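You operate a simulated robot arm through the tools that you are given. There is no shell and no other tool.

You are at the controls of a simulated two-armed robot. One attempt, no reset.

JOB
Vacuum the dusty ports of the teal aid with the black wand.
Fine: pump on, orange pointer knob till the pointer is in the green band first; wand back in its holster, then pump off.
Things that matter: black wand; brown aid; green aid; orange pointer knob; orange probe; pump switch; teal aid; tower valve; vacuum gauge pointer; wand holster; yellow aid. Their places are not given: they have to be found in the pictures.

The check looks at the end state, three seconds after you hand in, the way a careful person would. Anything else that was tipped, shoved, dropped, spilled or broken makes it a failure.

ROBOT AND FRAMES
Two 7-joint arms with two-finger grippers on one trunk that stands fixed in place. Base frame: the origin is at the foot of the trunk, x ahead of it, y to its left, z up; the work surface is at about z = 0.9. Readings come in m, degrees, newtons and seconds.
The left shoulder is at [0.08, 0.175, 1.076], the right one opposite. With the tool pointing down near the work surface each hand reaches from about 0.1 to 0.88 m from the base axis, measured 20 degrees to its own side. Payload 2.94 kg a hand.
The TCP of each hand is the grasp point between the finger pads, 0.03 m short of the fingertips. In the tool frame z runs along the fingers and y along their closing line. The gripper opens to 0.138 m. The gripper's body begins 0.109 m behind the TCP.
Orientation is that of the tool frame in the base frame, as a unit quaternion [x, y, z, w]. With the fingers straight down and closing along the base's y, the tool's x points along the base's -x, its y along +y and its z along -z.

CONTROLS
- The arms move only by the tool nudge_tool. It takes "left_steps", "right_steps" or both (then of equal length, played together; a hand with none holds still); each is a list that holds one entry, the list of rows, each a list of 6 numbers: the shift along the tool's x, y, z in units of 250 mm (1.0 is 250 mm), then the turn, a rotation vector about the tool's x, y, z in units of 180 degrees (1.0 is 180 degrees). In form: [[[dx, dy, dz, ax, ay, az], ...]]. A call has 1 to 20 rows; each row is the pose to reach, as a shift and turn from the pose commanded when the call began, along the tool's axes at that moment. "left_gripper" and "right_gripper" are, for a hand that has rows, the finger opening in m, from 0 to 0.138, set as the call begins (left out, the last holds). A call with a number of a shift or a turn outside -1 to 1 is refused whole. A row lasts 0.2 s, in which the tool goes at most 0.05 m and 8.6 degrees; a call with a longer step from one row to the next is refused whole, and so is a gripper value outside its range. A pose out of reach is approached as far as the arm can. The call stops where the force on the tool passes 40 N (or 10 N more than at its start, if that is more) or the arm is blocked; 0.2 s more then pass. The fingers move at their own pace and stop on an object; they squeeze with about 38 N. The grip force told is the motor's: it shows also when the fingers shut on nothing. Time passes only in rows, and 0.2 s behind the last, so rows that repeat a pose let the fingers close. It gives the time, the measured TCP pose, the force on the tool (base axes), the opening and the grip force at its end, in the units of the frame above (readings bear some noise), with the torque about the TCP (base axes, N m) and any sound that the robot's microphone picked up.
- Cameras (640 x 400 px; columns grow to the right, rows downward): "scene" is now at [0.1885, -0.0251, 1.5575]; the picture's right is [-0.31, -0.95, -0.00], its down [-0.66, 0.22, -0.72] and it looks along [0.68, -0.23, -0.70] (base axes); focal length 269 px, centre (320, 200). "left" rides on the left gripper at [0.071, -0.019, -0.146] in its tool frame; the picture's right is [0.26, 0.97, 0.00], its down [-0.85, 0.23, -0.48] and it looks along [-0.46, 0.12, 0.88] (tool axes); focal length 280 px, centre (320, 200). "right" rides on the right gripper at [0.071, 0.019, -0.146] in its tool frame; the picture's right is [-0.26, 0.97, 0.00], its down [-0.85, -0.23, -0.48] and it looks along [-0.46, -0.12, 0.88] (tool axes); focal length 280 px, centre (320, 200).
- capture(camera): a new picture of that camera. No time passes.
- lift_body(by): slides the trunk up (or, below 0, down) by that many m; the arms and the scene camera ride with it, the base frame stays. It gives what a move gives, with no picture.
- pan_tilt(pan, tilt): turns the head with the scene camera to pan (to the left, within 120 degrees either way) and tilt (down, from -29 to 69), counted from straight ahead of the robot. It gives what a move gives.
- point_at(camera, pixels): for up to 12 pixels [column, row] of the newest picture of that camera ("zoom" is the newest enlarged one), the place [x, y, z] in the base frame of the surface seen there, good to about 0.002 m. No time passes.
- inspect(camera, box): a new picture of the part [left, top, right, bottom] of that camera's present view, enlarged. No time passes.
- hand_in(): hands the job in; it is judged then, once.

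Leave the grippers open and the arms clear of the work at the hand-in unless told otherwise.

The tools are called after ">>>" as a command line: name --argument value ..., lists and objects as JSON in quotes. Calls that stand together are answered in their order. nudge_tool: Moves the arms, as the interface text tells. Its arguments: {"type":"object","properties":{"left_steps":{"type":"array"},"left_gripper":{"type":"number"},"right_steps":{"type":"array"},"right_gripper":{"type":"number"}},"required":[]} The other tools are called the same way: lift_body (by) slides the trunk up or down; pan_tilt (pan, tilt) turns the head that bears the scene camera; capture (camera) takes a picture; point_at (camera, pixels) gives the place of the surface under pixels of a picture; inspect (camera, box) takes an enlarged picture of a part of a camera's view; hand_in () hands the job in.

At the start:

```text
time_s: 0.0
left_position: [0.6059, 0.0325, 1.3138]
left_orientation: [-0.001, 1.0, 0.0, 0.001]
left_wrist_force: [0.0, -0.4, 0.3]
left_torque: [0.04, 0.0, 0.02]
left_finger_gap: 0.1379
left_finger_force: 0.1
right_position: [0.5409, -0.4555, 1.337]
right_orientation: [0.0, 1.0, 0.0, 0.001]
right_wrist_force: [0.0, -0.1, -0.1]
right_torque: [0.04, -0.02, 0.01]
right_finger_gap: 0.1377
right_finger_force: 0.1
trunk travel left (down, up): [-0.25, 0.484]
head pan, tilt: [-18.3, 44.1]
```

scene: 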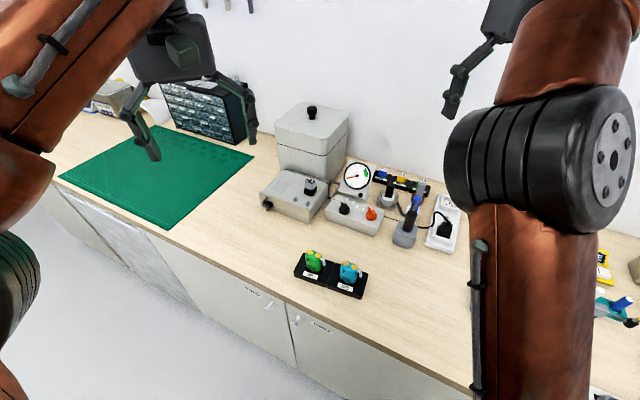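
right: 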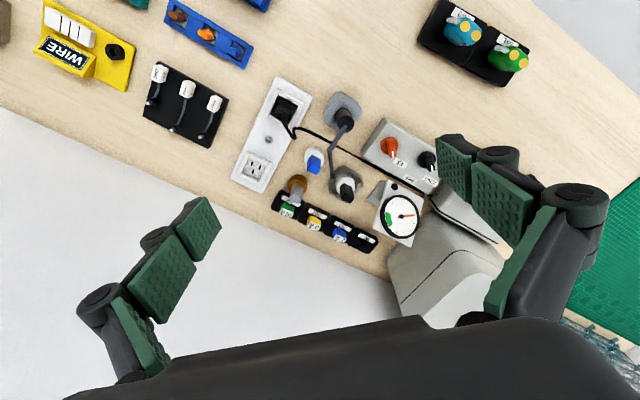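
left: 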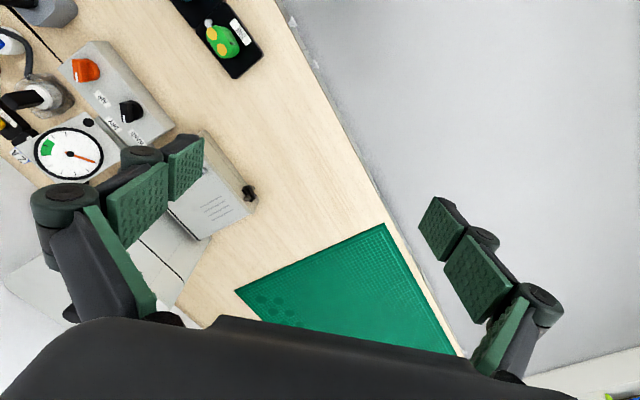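

I see the arms partly blocking the scene. I'll enlarge the bench area of the scene view and the right wrist view to identify everything.

>>> inspect --camera "scene" --box '[250, 90, 480, 234]'

>>> inspect --camera "right" --box '[220, 70, 460, 260]'

>>> inspect --camera "scene" --box '[280, 220, 400, 310]'

>>> inspect --camera "right" --box '[400, 0, 560, 100]'

>>> inspect --camera "left" --box '[0, 0, 270, 220]'

```text
2.78 times, centred on (365, 162) of scene
```

zoom: 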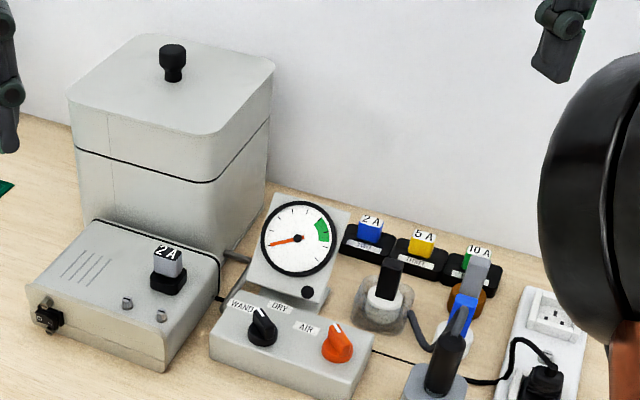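

```text
2.11 times, centred on (340, 165) of right
```

zoom: 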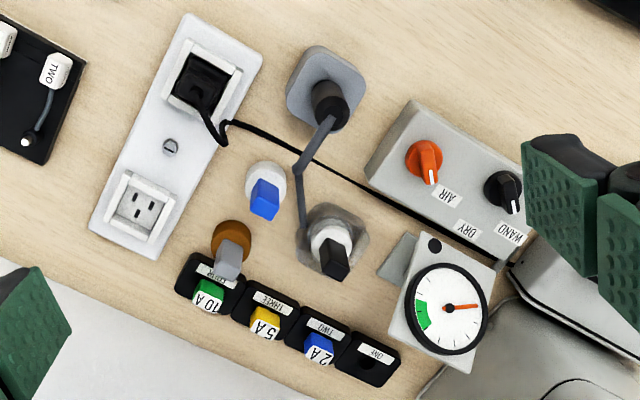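

```text
4.44 times, centred on (340, 265) of scene
```

zoom: 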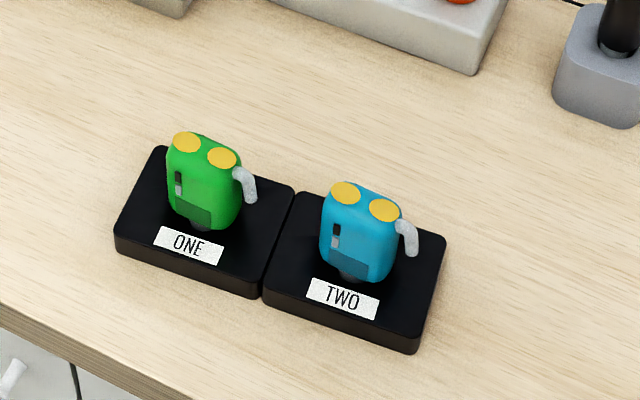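

```text
4.00 times, centred on (480, 50) of right
```

zoom: 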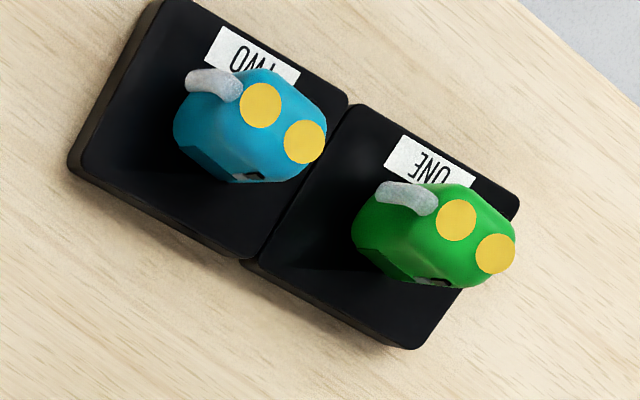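

```text
1.82 times, centred on (135, 110) of left
```

zoom: 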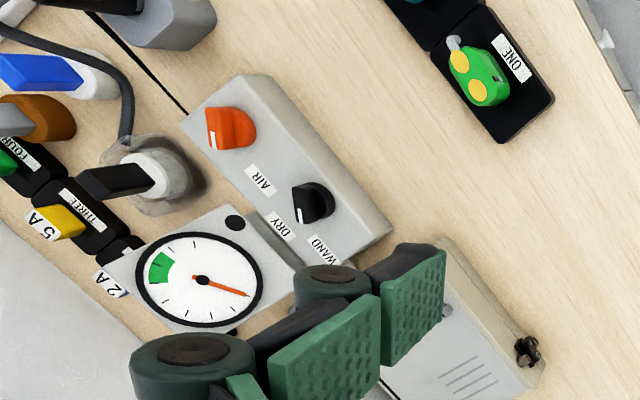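

The right arm blocks part of the scene. I'll enlarge further on the control box, gauge, strip and the items on the right side of the bench.

>>> inspect --camera "right" --box '[0, 0, 260, 160]'

>>> inspect --camera "right" --box '[290, 80, 450, 210]'

>>> inspect --camera "scene" --box '[370, 160, 470, 250]'

>>> inspect --camera "scene" --box '[255, 150, 395, 240]'

>>> inspect --camera "scene" --box '[560, 220, 640, 350]'

```text
2.46 times, centred on (130, 80) of right
```

zoom: 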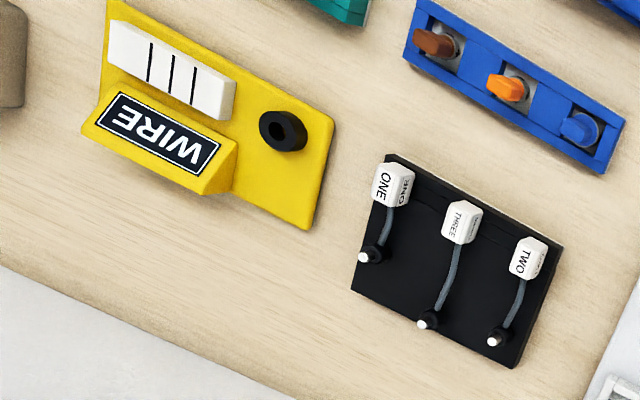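

```text
3.08 times, centred on (370, 145) of right
```

zoom: 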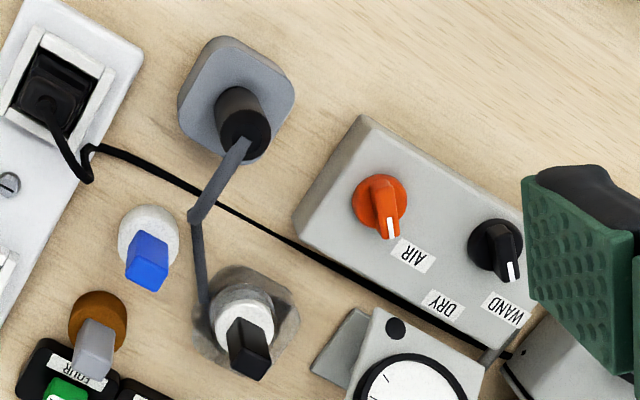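

```text
4.44 times, centred on (420, 205) of scene
```

zoom: 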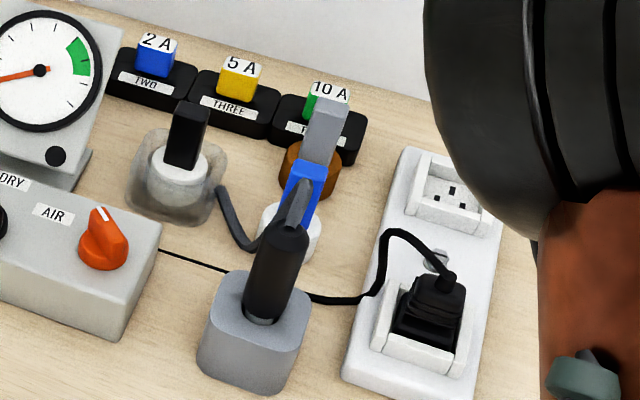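

```text
4.44 times, centred on (325, 195) of scene
```

zoom: 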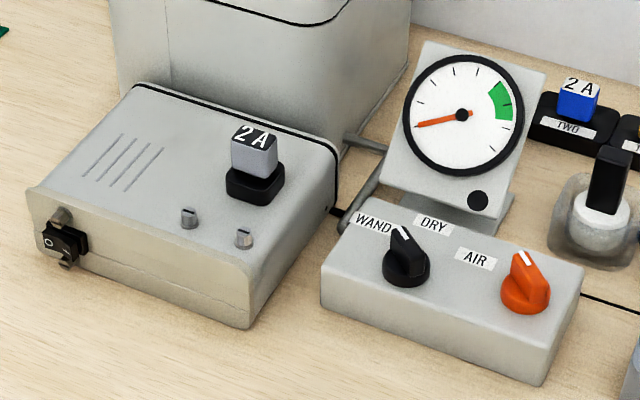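

```text
3.08 times, centred on (600, 285) of scene
```

zoom: 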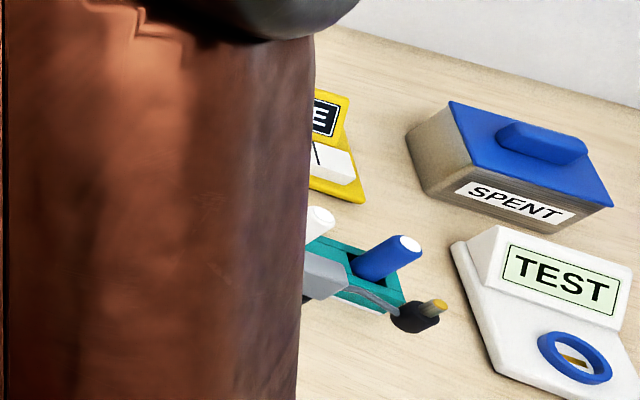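

The pump box has a rocker (O/I) at its left front edge, a grey 2 A fuse, a WAND/DRY valve pointing at WAND, an orange AIR knob, and a gauge with the green band at top right. I'll pan the head right to see the rest of the bench.

>>> pan_tilt --pan -65 --tilt 45

>>> capture --camera "scene"

>>> pan_tilt --pan 20 --tilt 35

>>> capture --camera "scene"

```text
time_s: 1.1
left_position: [0.6062, 0.0328, 1.315]
left_orientation: [0.0, 1.0, 0.0, 0.0]
left_wrist_force: [-0.4, -1.1, 0.2]
left_torque: [0.02, 0.0, 0.03]
left_finger_gap: 0.1379
left_finger_force: 0.1
right_position: [0.5412, -0.455, 1.3371]
right_orientation: [-0.001, 1.0, 0.0, 0.0]
right_wrist_force: [0.7, 1.4, -0.3]
right_torque: [-0.01, -0.03, 0.01]
right_finger_gap: 0.1381
right_finger_force: 0.1
trunk travel left (down, up): [-0.25, 0.484]
head pan, tilt: [-65.0, 45.0]
```

```text
taken
```

scene: 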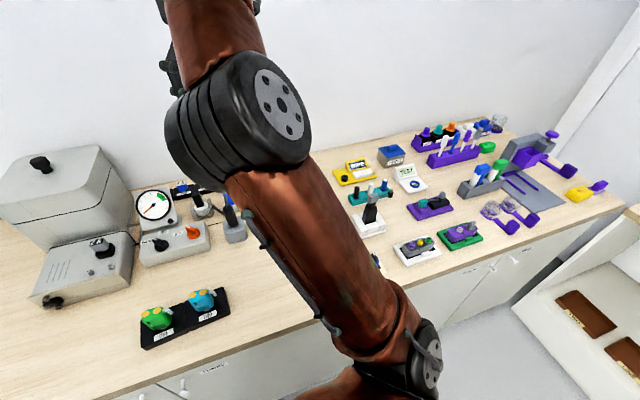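

```text
time_s: 2.7
left_position: [0.6067, 0.0338, 1.3158]
left_orientation: [-0.001, 1.0, 0.0, 0.0]
left_wrist_force: [-0.7, 0.6, -0.4]
left_torque: [0.0, 0.0, 0.0]
left_finger_gap: 0.1379
left_finger_force: 0.0
right_position: [0.5399, -0.4557, 1.3373]
right_orientation: [-0.001, 1.0, 0.0, 0.001]
right_wrist_force: [-0.8, 1.3, -0.1]
right_torque: [0.0, 0.0, -0.02]
right_finger_gap: 0.1379
right_finger_force: 0.1
trunk travel left (down, up): [-0.25, 0.484]
head pan, tilt: [20.0, 35.0]
```

```text
taken
```

scene: 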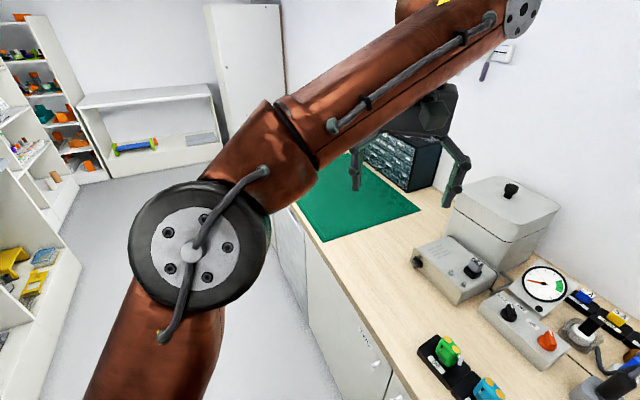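

Now I'll point the head back at the work area and read off places.

>>> pan_tilt --pan -20 --tilt 46

>>> inspect --camera "scene" --box '[250, 130, 460, 280]'

```text
time_s: 3.8
left_position: [0.6066, 0.0335, 1.3155]
left_orientation: [-0.002, 1.0, -0.001, 0.0]
left_wrist_force: [0.4, 0.4, 0.8]
left_torque: [0.03, -0.01, -0.02]
left_finger_gap: 0.1379
left_finger_force: 0.0
right_position: [0.54, -0.4562, 1.3372]
right_orientation: [0.0, 1.0, 0.0, 0.001]
right_wrist_force: [0.6, 0.2, -1.1]
right_torque: [-0.01, 0.0, -0.01]
right_finger_gap: 0.138
right_finger_force: 0.1
trunk travel left (down, up): [-0.25, 0.484]
head pan, tilt: [-20.0, 46.0]
```

```text
2.67 times, centred on (355, 205) of scene
```

zoom: 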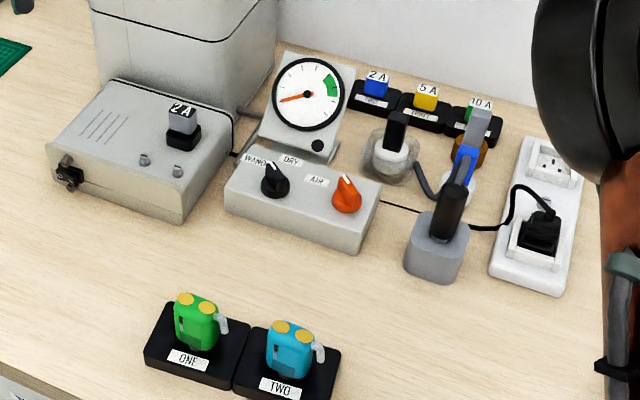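

>>> point_at --camera "zoom" --pixels '[[66, 175], [274, 178], [276, 165], [347, 197], [347, 183], [294, 97], [452, 195], [437, 255], [466, 165], [394, 130], [281, 327], [300, 336]]'

>>> point_at --camera "zoom" --pixels '[[450, 190], [436, 235], [405, 270], [460, 280], [468, 232], [320, 353], [187, 302], [207, 303], [280, 385], [330, 345], [318, 210], [380, 185]]'

>>> inspect --camera "scene" --box '[375, 165, 445, 245]'

>>> inspect --camera "scene" --box '[255, 175, 325, 225]'

>>> inspect --camera "scene" --box '[295, 230, 385, 290]'

```text
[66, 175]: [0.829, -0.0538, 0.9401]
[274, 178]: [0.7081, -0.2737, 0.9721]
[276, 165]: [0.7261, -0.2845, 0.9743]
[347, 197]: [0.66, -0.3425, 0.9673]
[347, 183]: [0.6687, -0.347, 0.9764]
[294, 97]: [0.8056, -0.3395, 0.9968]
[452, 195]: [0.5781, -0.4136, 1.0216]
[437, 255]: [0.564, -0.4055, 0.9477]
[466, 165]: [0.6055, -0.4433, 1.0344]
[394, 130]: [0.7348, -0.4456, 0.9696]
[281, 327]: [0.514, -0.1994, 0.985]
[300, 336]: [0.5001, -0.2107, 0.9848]
```

```text
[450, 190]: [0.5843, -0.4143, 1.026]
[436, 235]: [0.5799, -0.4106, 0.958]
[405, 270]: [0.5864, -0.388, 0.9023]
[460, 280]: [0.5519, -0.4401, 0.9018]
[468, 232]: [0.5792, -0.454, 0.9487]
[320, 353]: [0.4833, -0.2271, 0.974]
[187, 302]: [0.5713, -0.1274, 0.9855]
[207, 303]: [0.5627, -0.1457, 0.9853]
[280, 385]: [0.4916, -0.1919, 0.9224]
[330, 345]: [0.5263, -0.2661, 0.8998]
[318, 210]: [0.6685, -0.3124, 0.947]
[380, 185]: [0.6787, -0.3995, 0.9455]
```

```text
5.00 times, centred on (410, 205) of scene
```

zoom: 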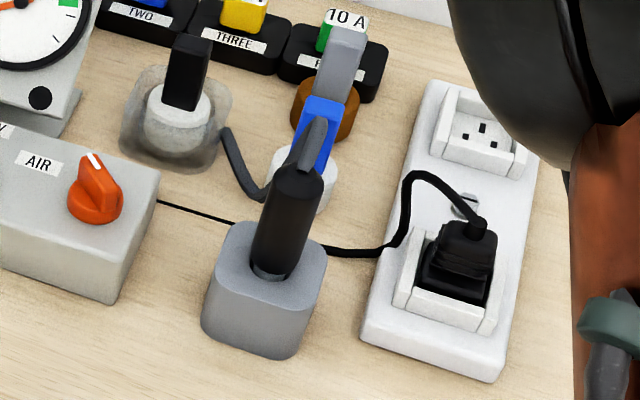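

```text
8.00 times, centred on (290, 200) of scene
```

zoom: 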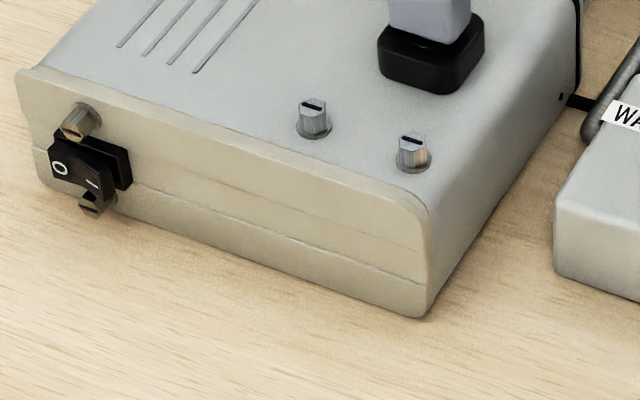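

```text
6.67 times, centred on (340, 260) of scene
```

zoom: 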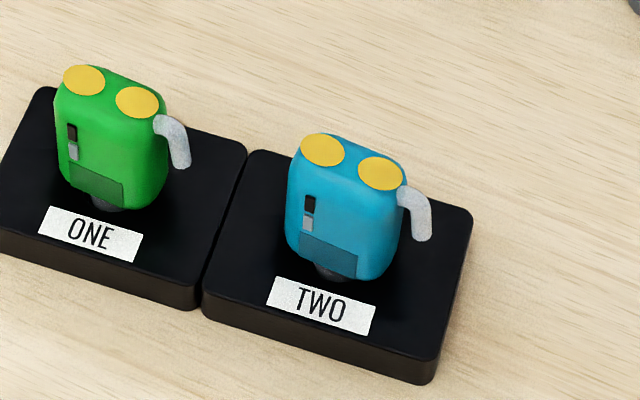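

The switch rocker is at about (0.83, -0.05, 0.94), the orange knob at about (0.66, -0.34, 0.967), the wand handle in its holster at about (0.58, -0.41), and the teal aid's two yellow dusty ports at about (0.51, -0.20, 0.985) and (0.50, -0.21, 0.985). I'll draw the right hand back and down a little to get a close look with its camera.

>>> nudge_tool --right_steps '[[[0.11, 0, 0.1, 0, 0, 0], [0.22, 0, 0.2, 0, 0, 0], [0.33, 0, 0.3, 0, 0, 0], [0.44, 0, 0.4, 0, 0, 0], [0.56, 0, 0.48, 0, 0, 0]]]'

>>> capture --camera "right"

>>> capture --camera "scene"

```text
time_s: 5.0
left_position: [0.606, 0.0324, 1.315]
left_orientation: [-0.001, 1.0, 0.0, 0.0]
left_wrist_force: [0.0, -0.1, 0.5]
left_torque: [0.01, 0.02, 0.05]
left_finger_gap: 0.1381
left_finger_force: 0.0
right_position: [0.4011, -0.4594, 1.2205]
right_orientation: [-0.001, 1.0, -0.001, 0.0]
right_wrist_force: [0.9, 0.3, -0.4]
right_torque: [-0.01, -0.02, -0.02]
right_finger_gap: 0.1378
right_finger_force: 0.0
trunk travel left (down, up): [-0.25, 0.484]
head pan, tilt: [-20.0, 46.0]
```

```text
taken
```

right: 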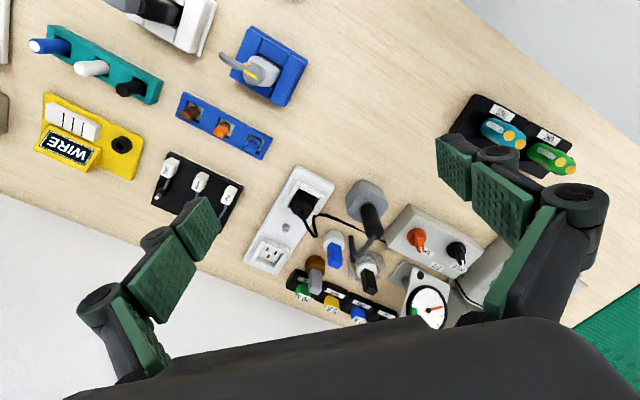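

```text
taken
```

scene: 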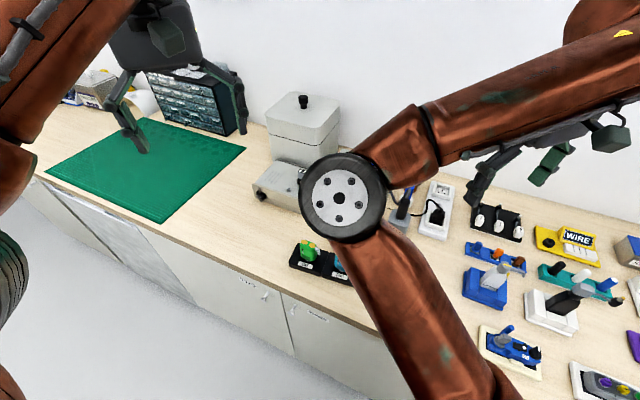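

I'll enlarge the parts of the right wrist view: the wand area, and the items to the robot's right.

>>> inspect --camera "right" --box '[230, 150, 480, 330]'

>>> inspect --camera "right" --box '[0, 0, 320, 200]'

>>> inspect --camera "scene" --box '[440, 180, 640, 400]'

>>> inspect --camera "right" --box '[320, 170, 480, 300]'

```text
2.22 times, centred on (355, 240) of right
```

zoom: 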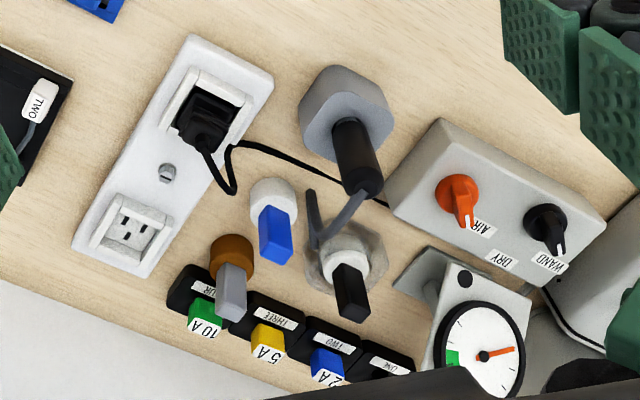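

```text
2.00 times, centred on (160, 100) of right
```

zoom: 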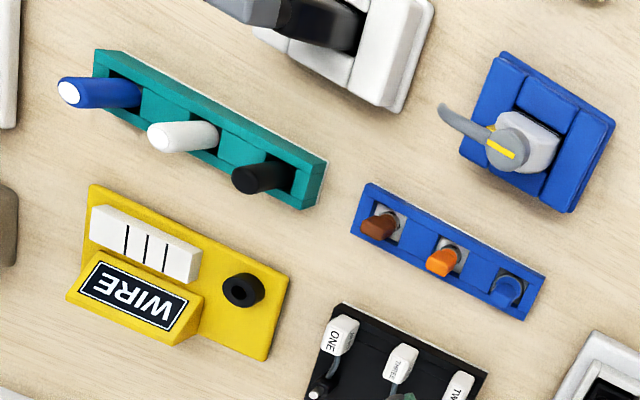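

```text
1.82 times, centred on (540, 290) of scene
```

zoom: 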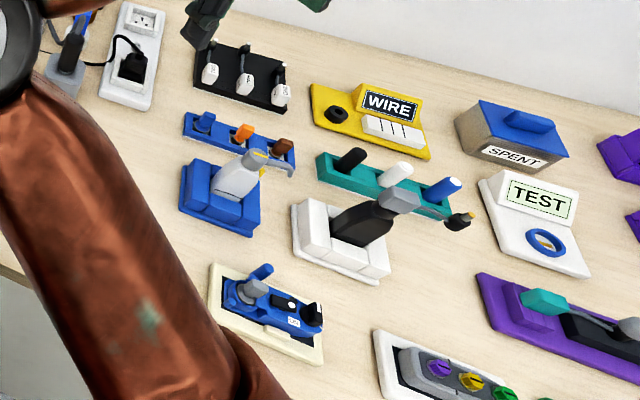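

```text
3.08 times, centred on (400, 235) of right
```

zoom: 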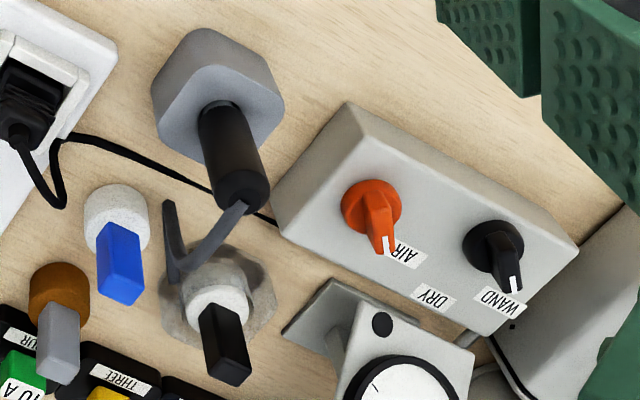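

I'll zoom on the control box to read where the black valve points relative to the WAND and DRY labels, with 3D points.

>>> inspect --camera "right" --box '[385, 205, 495, 290]'

```text
4.71 times, centred on (440, 248) of right
```

zoom: 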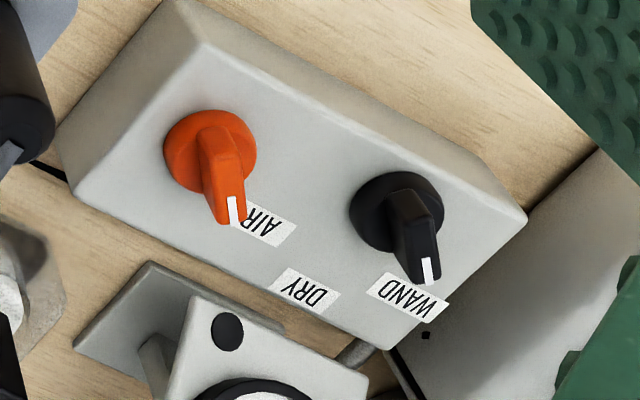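

>>> point_at --camera "zoom" --pixels '[[428, 268], [405, 200], [407, 297], [304, 291], [268, 222], [233, 208], [213, 140], [180, 165], [240, 165], [205, 120], [365, 220], [330, 240]]'

>>> point_at --camera "zoom" --pixels '[[205, 40], [520, 220], [395, 335], [75, 175], [400, 185], [420, 240], [218, 195], [210, 130], [222, 205], [240, 205], [197, 165], [232, 150]]'

```text
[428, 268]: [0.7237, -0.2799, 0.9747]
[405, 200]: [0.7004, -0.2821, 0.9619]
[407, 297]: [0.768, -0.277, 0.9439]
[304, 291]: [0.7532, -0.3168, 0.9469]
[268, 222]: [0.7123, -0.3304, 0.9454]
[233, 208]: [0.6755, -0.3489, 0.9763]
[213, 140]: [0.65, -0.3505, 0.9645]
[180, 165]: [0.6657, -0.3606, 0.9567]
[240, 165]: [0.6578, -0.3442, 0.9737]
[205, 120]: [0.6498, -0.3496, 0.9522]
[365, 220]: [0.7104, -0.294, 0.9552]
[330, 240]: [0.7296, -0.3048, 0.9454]
```

```text
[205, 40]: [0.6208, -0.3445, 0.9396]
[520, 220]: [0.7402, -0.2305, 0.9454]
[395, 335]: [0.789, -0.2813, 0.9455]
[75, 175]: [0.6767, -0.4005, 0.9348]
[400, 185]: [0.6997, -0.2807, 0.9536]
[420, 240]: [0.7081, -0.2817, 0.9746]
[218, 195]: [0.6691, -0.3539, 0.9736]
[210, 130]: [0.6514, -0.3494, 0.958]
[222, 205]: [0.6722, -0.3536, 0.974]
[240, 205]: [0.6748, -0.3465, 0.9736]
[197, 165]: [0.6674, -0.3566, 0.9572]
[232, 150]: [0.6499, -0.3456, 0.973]
```

The black valve points at WAND (angle about 5°, label at about 4°; DRY at −39°), so it needs no turning. Next I'll inspect the pump rocker from the left wrist camera and from the scene.

>>> inspect --camera "left" --box '[140, 120, 280, 220]'

>>> point_at --camera "zoom" --pixels '[[475, 318], [485, 320], [465, 320], [490, 305], [480, 335], [370, 280], [450, 350], [500, 290], [495, 330]]'

```text
4.00 times, centred on (210, 170) of left
```

zoom: 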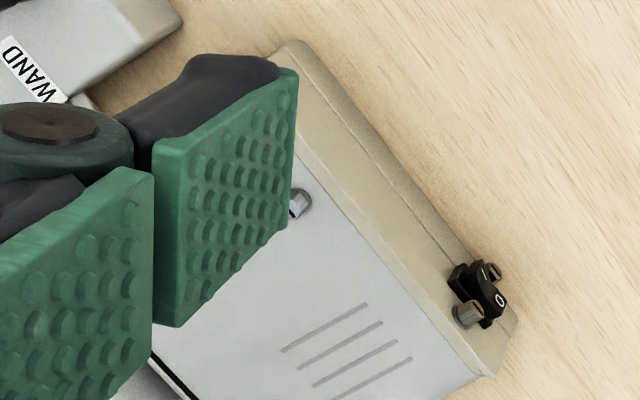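

```text
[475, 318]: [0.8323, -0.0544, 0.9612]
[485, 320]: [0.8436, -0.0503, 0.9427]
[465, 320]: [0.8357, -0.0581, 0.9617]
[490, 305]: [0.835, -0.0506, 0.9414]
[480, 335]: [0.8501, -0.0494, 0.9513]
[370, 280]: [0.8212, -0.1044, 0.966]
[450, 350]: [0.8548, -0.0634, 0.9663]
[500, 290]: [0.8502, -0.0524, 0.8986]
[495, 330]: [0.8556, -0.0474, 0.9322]
```

The rocker sits at the left end of the pump box's front face with a screw above and below it. I'll bring the left hand nearer, yawed 45° to face the panel, for a close look.

>>> nudge_tool --left_steps '[[[-0.036, 0.058, 0.11, 0, 0, 0.0417], [-0.072, 0.116, 0.22, 0, 0, 0.0833], [-0.108, 0.174, 0.33, 0, 0, 0.125], [-0.144, 0.232, 0.44, 0, 0, 0.1667], [-0.18, 0.29, 0.55, 0, 0, 0.2083], [-0.216, 0.348, 0.66, 0, 0, 0.25]]]'

>>> capture --camera "left"

```text
time_s: 6.4
left_position: [0.6614, 0.1201, 1.1487]
left_orientation: [0.383, 0.924, 0.0, 0.001]
left_wrist_force: [1.0, -0.2, 0.8]
left_torque: [-0.03, 0.01, -0.02]
left_finger_gap: 0.1377
left_finger_force: 0.0
right_position: [0.4017, -0.4569, 1.2209]
right_orientation: [-0.001, 1.0, -0.001, 0.0]
right_wrist_force: [0.0, -0.9, 0.3]
right_torque: [-0.03, 0.02, 0.04]
right_finger_gap: 0.1382
right_finger_force: 0.0
trunk travel left (down, up): [-0.25, 0.484]
head pan, tilt: [-20.0, 46.0]
```

```text
taken
```

left: 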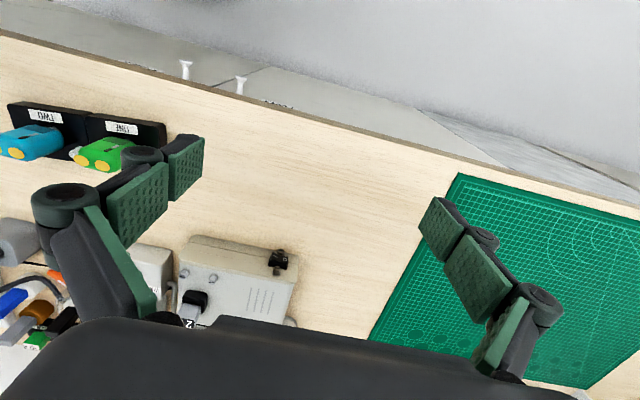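

The rocker is at about (280, 258). I'll zoom there.

>>> inspect --camera "left" --box '[240, 230, 310, 275]'

>>> inspect --camera "left" --box '[150, 220, 320, 330]'

>>> point_at --camera "zoom" --pixels '[[470, 165], [500, 155], [505, 140], [485, 170], [480, 140], [300, 90], [150, 60], [550, 190], [240, 110], [420, 140], [530, 230], [180, 85]]'

```text
8.89 times, centred on (275, 252) of left
```

zoom: 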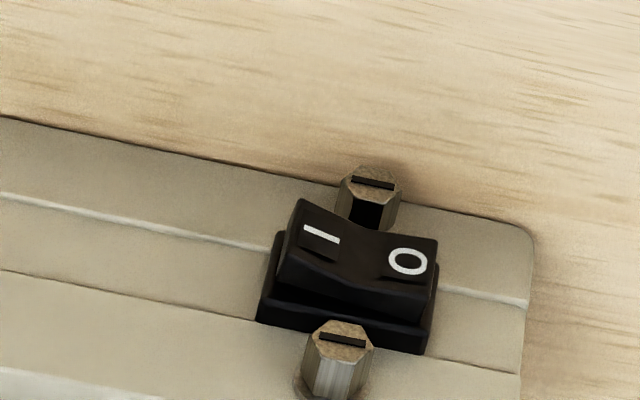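

```text
3.64 times, centred on (235, 275) of left
```

zoom: 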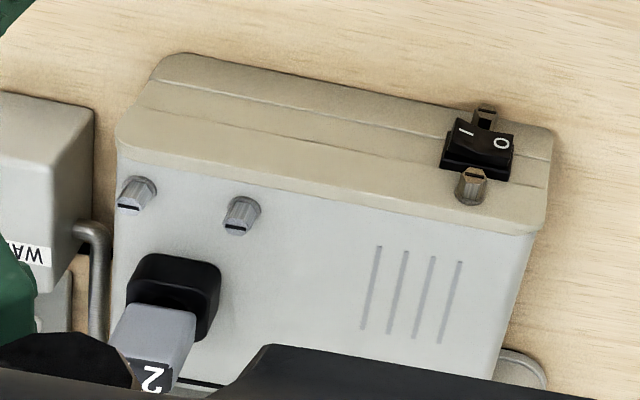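

```text
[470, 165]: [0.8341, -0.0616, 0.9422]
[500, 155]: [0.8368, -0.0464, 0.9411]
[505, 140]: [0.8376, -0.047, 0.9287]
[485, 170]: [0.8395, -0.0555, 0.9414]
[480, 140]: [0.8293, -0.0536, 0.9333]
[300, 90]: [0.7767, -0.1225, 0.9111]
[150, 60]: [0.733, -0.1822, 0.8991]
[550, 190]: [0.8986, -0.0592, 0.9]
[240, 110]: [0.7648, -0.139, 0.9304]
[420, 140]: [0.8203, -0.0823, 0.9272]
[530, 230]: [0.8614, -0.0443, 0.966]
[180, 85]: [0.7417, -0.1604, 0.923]
```

The rocker currently has O pressed (off), and I stands out. I'll get precise points on the I face, O face, and screws.

>>> inspect --camera "left" --box '[240, 230, 310, 275]'

>>> point_at --camera "zoom" --pixels '[[320, 235], [300, 205], [285, 278], [410, 262], [437, 245], [420, 292], [368, 185], [340, 330], [360, 255], [150, 200], [480, 330], [200, 290]]'

```text
8.89 times, centred on (275, 252) of left
```

zoom: 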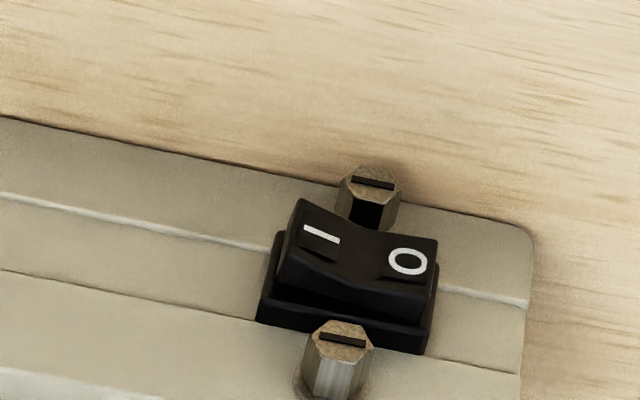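

```text
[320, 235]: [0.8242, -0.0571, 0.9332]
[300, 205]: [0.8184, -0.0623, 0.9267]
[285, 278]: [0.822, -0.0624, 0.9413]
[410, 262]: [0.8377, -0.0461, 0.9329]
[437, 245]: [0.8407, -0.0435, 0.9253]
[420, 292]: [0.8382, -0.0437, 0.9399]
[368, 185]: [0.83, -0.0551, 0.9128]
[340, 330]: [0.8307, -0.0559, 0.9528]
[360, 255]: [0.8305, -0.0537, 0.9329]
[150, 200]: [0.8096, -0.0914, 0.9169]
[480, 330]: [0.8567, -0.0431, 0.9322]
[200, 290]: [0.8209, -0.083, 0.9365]
```

The rocker's I face is at about (0.824, -0.057, 0.933) and stands 13.5 mm out from the panel; the screws stand out 10 mm. I'll tilt the left fingers 45° forward, set the gap to 60 mm so that only the right-hand finger can touch the I side, and stop some 6 cm in front of the panel.

>>> nudge_tool --left_steps '[[[-0.086, 0.0116, 0.0966, 0, -0.0357, 0], [-0.1714, 0.0231, 0.193, 0, -0.0714, 0], [-0.257, 0.0347, 0.29, 0, -0.107, 0], [-0.3427, 0.0463, 0.386, 0, -0.143, 0], [-0.4284, 0.0579, 0.483, 0, -0.1786, 0], [-0.514, 0.0694, 0.579, 0, -0.214, 0], [-0.5997, 0.081, 0.676, 0, -0.25, 0]]]' --left_gripper 0.06

>>> capture --camera "left"

>>> capture --camera "scene"

```text
time_s: 8.0
left_position: [0.7823, 0.0303, 0.9809]
left_orientation: [0.352, 0.853, -0.147, 0.356]
left_wrist_force: [0.1, 0.6, -0.1]
left_torque: [0.02, -0.02, 0.0]
left_finger_gap: 0.0598
left_finger_force: 0.1
right_position: [0.4023, -0.4588, 1.2202]
right_orientation: [-0.001, 1.0, 0.0, 0.0]
right_wrist_force: [-0.7, 0.6, 0.1]
right_torque: [-0.01, 0.0, 0.0]
right_finger_gap: 0.138
right_finger_force: 0.1
trunk travel left (down, up): [-0.25, 0.484]
head pan, tilt: [-20.0, 46.0]
```

```text
taken
```

left: 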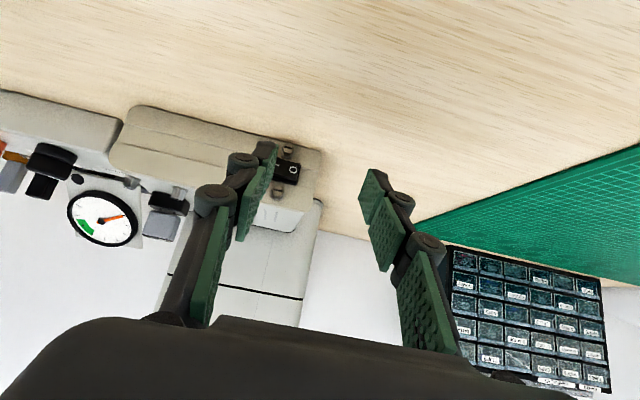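

```text
taken
```

scene: 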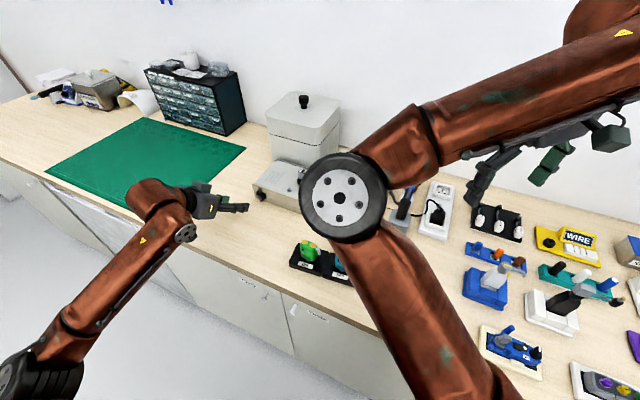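

The right-hand finger lies in line with the rocker. I'll zoom to check where the fingertip actually is.

>>> inspect --camera "left" --box '[210, 120, 330, 200]'

>>> point_at --camera "zoom" --pixels '[[290, 125], [335, 130], [350, 130], [340, 175], [275, 165], [440, 270], [375, 250]]'

```text
5.00 times, centred on (270, 160) of left
```

zoom: 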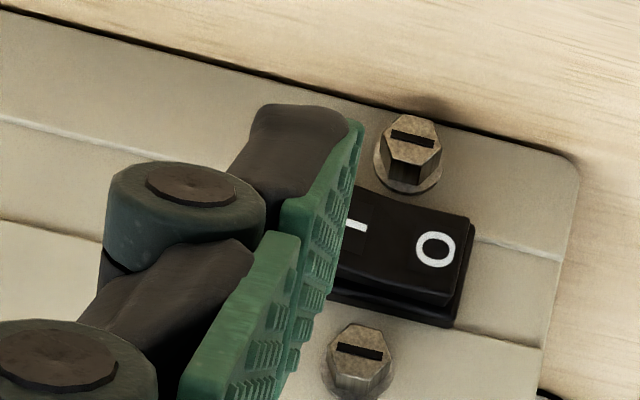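

```text
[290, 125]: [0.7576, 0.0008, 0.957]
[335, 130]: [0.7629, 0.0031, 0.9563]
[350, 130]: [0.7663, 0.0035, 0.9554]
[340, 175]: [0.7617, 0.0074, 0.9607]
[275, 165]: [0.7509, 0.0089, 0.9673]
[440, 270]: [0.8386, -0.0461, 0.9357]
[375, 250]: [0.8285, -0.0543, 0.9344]
```

The finger covers t-positions of the I half only, clear of the screws. I'll move in to about 4 mm from the I face.

>>> nudge_tool --left_steps '[[[-0.02, -0.002, 0.09, 0, 0, 0], [-0.043, -0.004, 0.171, 0, 0, 0], [-0.065, -0.006, 0.257, 0, 0, 0]]]'

>>> inspect --camera "left" --box '[190, 100, 350, 220]'

```text
time_s: 8.8
left_position: [0.8235, -0.0137, 0.9485]
left_orientation: [0.353, 0.854, -0.146, 0.354]
left_wrist_force: [-0.5, -0.3, -0.3]
left_torque: [0.01, 0.01, 0.0]
left_finger_gap: 0.0601
left_finger_force: 0.1
right_position: [0.402, -0.4582, 1.22]
right_orientation: [0.0, 1.0, 0.0, 0.0]
right_wrist_force: [-0.4, -0.5, 0.2]
right_torque: [0.01, 0.04, 0.0]
right_finger_gap: 0.1381
right_finger_force: 0.0
trunk travel left (down, up): [-0.25, 0.484]
head pan, tilt: [-20.0, 46.0]
```

```text
3.33 times, centred on (270, 160) of left
```

zoom: 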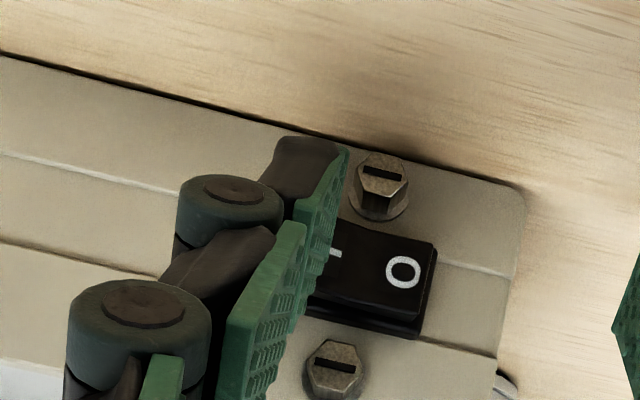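

Almost touching, no force yet. Now pushing along the panel normal in small steps.

>>> nudge_tool --left_steps '[[[-0.0057, 0, 0.0057, 0, 0, 0], [-0.0085, 0, 0.0085, 0, 0, 0], [-0.0113, 0, 0.0113, 0, 0, 0], [-0.0142, 0, 0.0142, 0, 0, 0], [-0.017, 0, 0.017, 0, 0, 0], [-0.0198, 0, 0.0198, 0, 0, 0]]]'

>>> inspect --camera "left" --box '[30, 100, 350, 280]'

```text
time_s: 10.2
left_position: [0.8255, -0.0175, 0.9464]
left_orientation: [0.354, 0.853, -0.147, 0.354]
left_wrist_force: [-4.1, 3.2, 0.5]
left_torque: [0.03, 0.03, -0.18]
left_finger_gap: 0.061
left_finger_force: 0.4
right_position: [0.4, -0.4578, 1.221]
right_orientation: [-0.001, 1.0, -0.001, 0.001]
right_wrist_force: [0.0, 0.6, -0.1]
right_torque: [0.0, 0.0, -0.02]
right_finger_gap: 0.1379
right_finger_force: 0.0
trunk travel left (down, up): [-0.25, 0.484]
head pan, tilt: [-20.0, 46.0]
```

```text
2.00 times, centred on (190, 190) of left
```

zoom: 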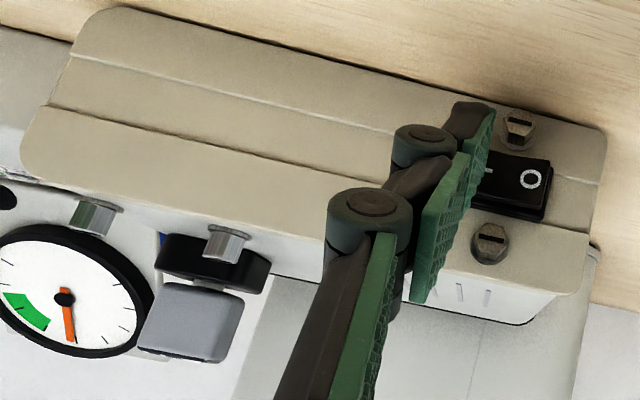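

The gauge pointer has moved a lot (now near the green band), so the pump seems on. I'll back the finger off and look.

>>> nudge_tool --left_steps '[[[0.06, 0, -0.06, 0, 0, 0], [0.18, 0, -0.18, 0, 0, 0], [0.22, 0, -0.3, 0, 0, 0]]]'

>>> capture --camera "left"

>>> inspect --camera "left" --box '[240, 90, 340, 200]'

>>> inspect --camera "left" --box '[50, 150, 150, 260]'

```text
time_s: 11.0
left_position: [0.7589, 0.0481, 0.9613]
left_orientation: [0.354, 0.853, -0.147, 0.354]
left_wrist_force: [-0.5, 0.2, -0.2]
left_torque: [0.01, 0.02, 0.02]
left_finger_gap: 0.06
left_finger_force: 0.0
right_position: [0.3995, -0.4583, 1.221]
right_orientation: [0.0, 1.0, 0.0, 0.001]
right_wrist_force: [0.2, -0.8, 0.2]
right_torque: [0.02, -0.03, 0.03]
right_finger_gap: 0.1381
right_finger_force: 0.1
trunk travel left (down, up): [-0.25, 0.484]
head pan, tilt: [-20.0, 46.0]
```

```text
taken
```

left: 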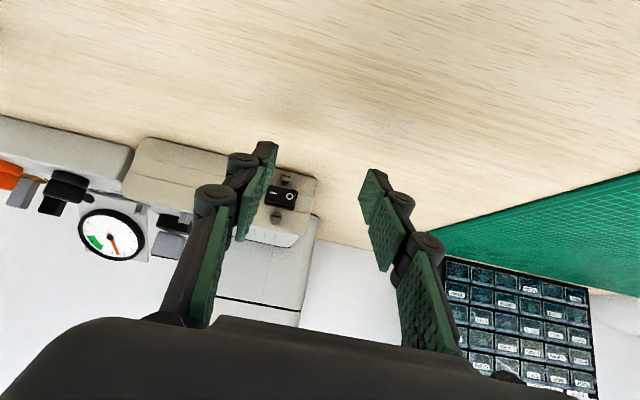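

```text
3.64 times, centred on (290, 145) of left
```

zoom: 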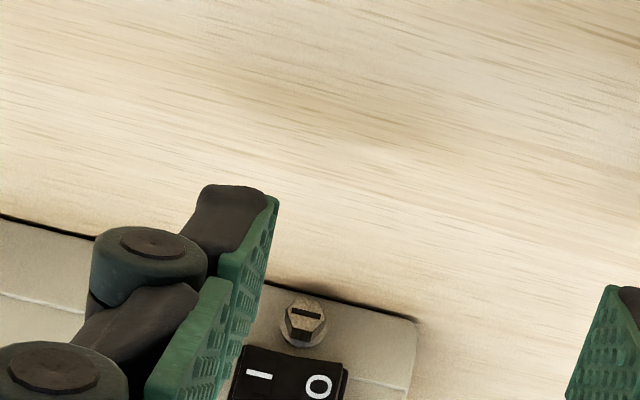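

```text
3.64 times, centred on (100, 205) of left
```

zoom: 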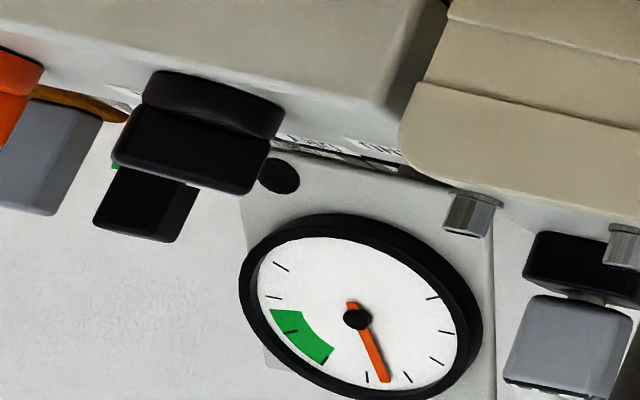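

The rocker has latched to I, and the gauge pointer sits at about 12 o'clock, short of the green band. Now I'll take the right hand over toward the orange knob, fingers at 50 mm, and stop well above it for a look.

>>> nudge_tool --right_steps '[[[-0.133, 0.072, 0.067, 0, 0, 0], [-0.267, 0.145, 0.133, 0, 0, 0], [-0.4, 0.217, 0.2, 0, 0, 0], [-0.533, 0.289, 0.267, 0, 0, 0], [-0.667, 0.362, 0.333, 0, 0, 0], [-0.8, 0.434, 0.4, 0, 0, 0]]]' --right_gripper 0.05

>>> capture --camera "right"

>>> capture --camera "scene"

```text
time_s: 12.4
left_position: [0.7604, 0.049, 0.9607]
left_orientation: [0.354, 0.854, -0.147, 0.352]
left_wrist_force: [0.9, 0.1, 0.9]
left_torque: [0.01, -0.04, -0.02]
left_finger_gap: 0.0602
left_finger_force: 0.0
right_position: [0.6048, -0.3474, 1.1176]
right_orientation: [0.0, 1.0, -0.002, 0.001]
right_wrist_force: [0.4, -0.3, 0.2]
right_torque: [-0.02, -0.01, -0.03]
right_finger_gap: 0.0501
right_finger_force: 0.0
trunk travel left (down, up): [-0.25, 0.484]
head pan, tilt: [-20.0, 46.0]
```

```text
taken
```

right: 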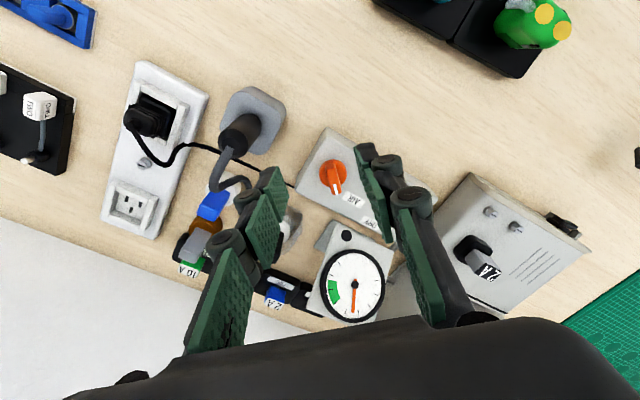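

```text
taken
```

scene: 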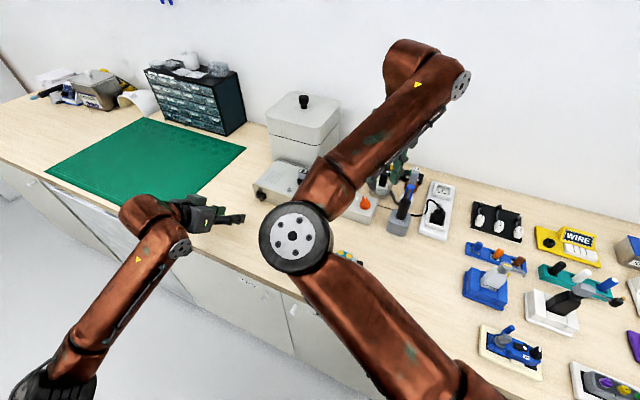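

The right camera sees the knob at (333, 175) and the gauge. I'll zoom to pin the knob's centre.

>>> inspect --camera "right" --box '[300, 140, 370, 210]'

>>> inspect --camera "right" --box '[310, 220, 400, 330]'

```text
5.71 times, centred on (335, 175) of right
```

zoom: 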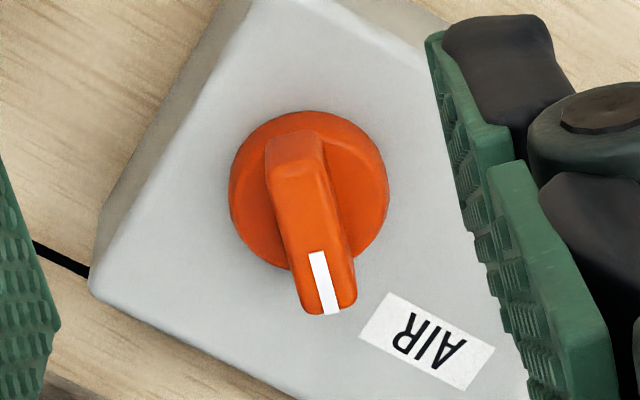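

```text
3.64 times, centred on (355, 275) of right
```

zoom: 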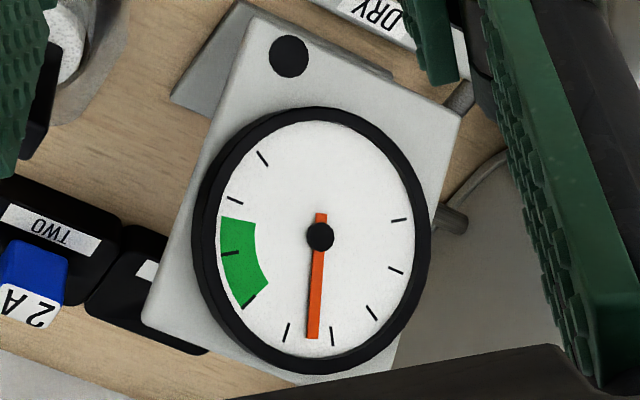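

>>> inspect --camera "right" --box '[300, 140, 370, 210]'

>>> point_at --camera "zoom" --pixels '[[232, 190], [388, 185], [305, 115], [270, 255], [368, 240], [295, 160], [310, 210], [320, 265], [328, 305], [305, 270], [342, 265], [275, 175]]'

```text
5.71 times, centred on (335, 175) of right
```

zoom: 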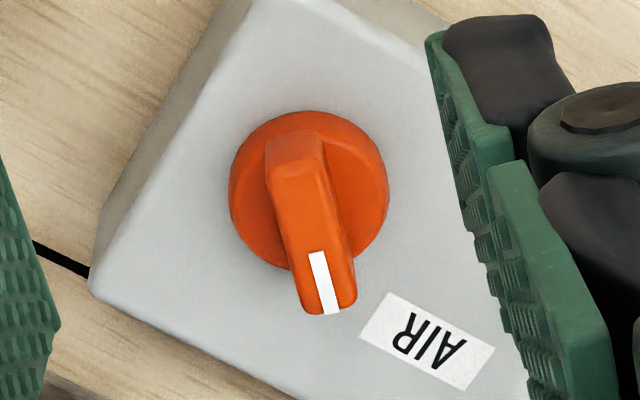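

```text
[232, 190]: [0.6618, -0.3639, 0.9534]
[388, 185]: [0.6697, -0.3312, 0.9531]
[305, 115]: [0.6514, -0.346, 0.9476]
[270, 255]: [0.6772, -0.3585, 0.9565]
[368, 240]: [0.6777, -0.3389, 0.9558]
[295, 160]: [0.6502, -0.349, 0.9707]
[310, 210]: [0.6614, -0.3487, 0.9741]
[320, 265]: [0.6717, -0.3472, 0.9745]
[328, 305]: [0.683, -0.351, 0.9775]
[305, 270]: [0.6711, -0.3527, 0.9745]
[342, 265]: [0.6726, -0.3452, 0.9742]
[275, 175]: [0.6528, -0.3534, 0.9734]
```

The knob's centre is at about (0.6655, -0.3485), its ridge runs nearly along base x, with its top at z ≈ 0.975 and disc top at 0.956. I'll move over it and go down so the fingertips straddle the ridge at z ≈ 0.961.

>>> nudge_tool --right_steps '[[[-0.12, -0.003, 0, 0, 0, 0], [-0.243, -0.006, 0.05, 0, 0, 0], [-0.243, -0.006, 0.2, 0, 0, 0], [-0.243, -0.006, 0.35, 0, 0, 0], [-0.243, -0.006, 0.45, 0, 0, 0], [-0.243, -0.006, 0.506, 0, 0, 0]]]'

>>> capture --camera "right"

>>> inspect --camera "right" --box '[260, 130, 420, 240]'

```text
time_s: 13.8
left_position: [0.7595, 0.0474, 0.962]
left_orientation: [0.353, 0.854, -0.146, 0.355]
left_wrist_force: [0.4, 0.0, 0.9]
left_torque: [-0.02, 0.01, 0.01]
left_finger_gap: 0.0603
left_finger_force: 0.1
right_position: [0.6602, -0.3477, 0.9918]
right_orientation: [0.0, 1.0, -0.001, 0.001]
right_wrist_force: [0.7, -0.2, 0.4]
right_torque: [0.01, 0.03, -0.03]
right_finger_gap: 0.0499
right_finger_force: 0.0
trunk travel left (down, up): [-0.25, 0.484]
head pan, tilt: [-20.0, 46.0]
```

```text
taken
```

right: 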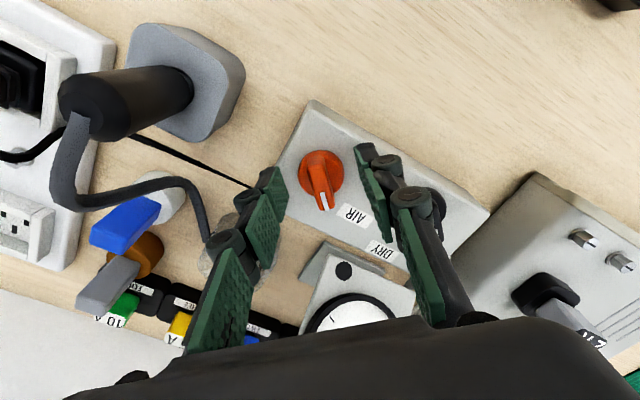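

```text
3.64 times, centred on (340, 185) of right
```

zoom: 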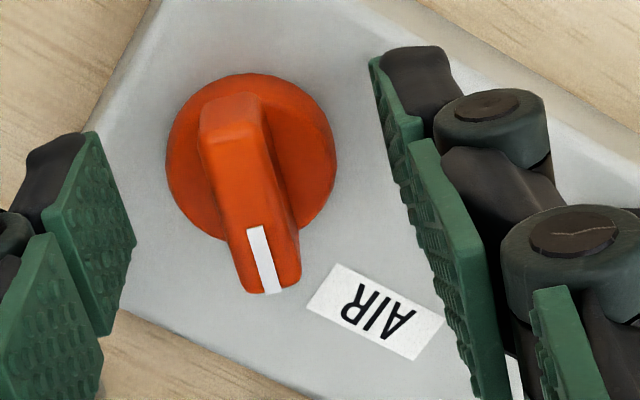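

Before closing I'll check the fingertips' true places against the ridge.

>>> point_at --camera "zoom" --pixels '[[97, 140], [130, 238], [105, 180], [375, 70], [392, 125], [410, 60], [230, 105], [265, 285], [240, 190], [265, 240], [168, 160], [334, 165]]'

```text
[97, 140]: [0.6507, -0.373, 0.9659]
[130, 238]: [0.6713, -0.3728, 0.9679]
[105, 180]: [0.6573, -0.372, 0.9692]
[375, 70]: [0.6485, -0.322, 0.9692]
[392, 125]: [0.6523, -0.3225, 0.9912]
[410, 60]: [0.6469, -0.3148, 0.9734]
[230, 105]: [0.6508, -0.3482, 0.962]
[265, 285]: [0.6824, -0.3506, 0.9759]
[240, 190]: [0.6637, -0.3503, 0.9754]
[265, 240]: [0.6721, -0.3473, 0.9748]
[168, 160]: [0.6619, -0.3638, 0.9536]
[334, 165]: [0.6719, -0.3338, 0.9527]
```

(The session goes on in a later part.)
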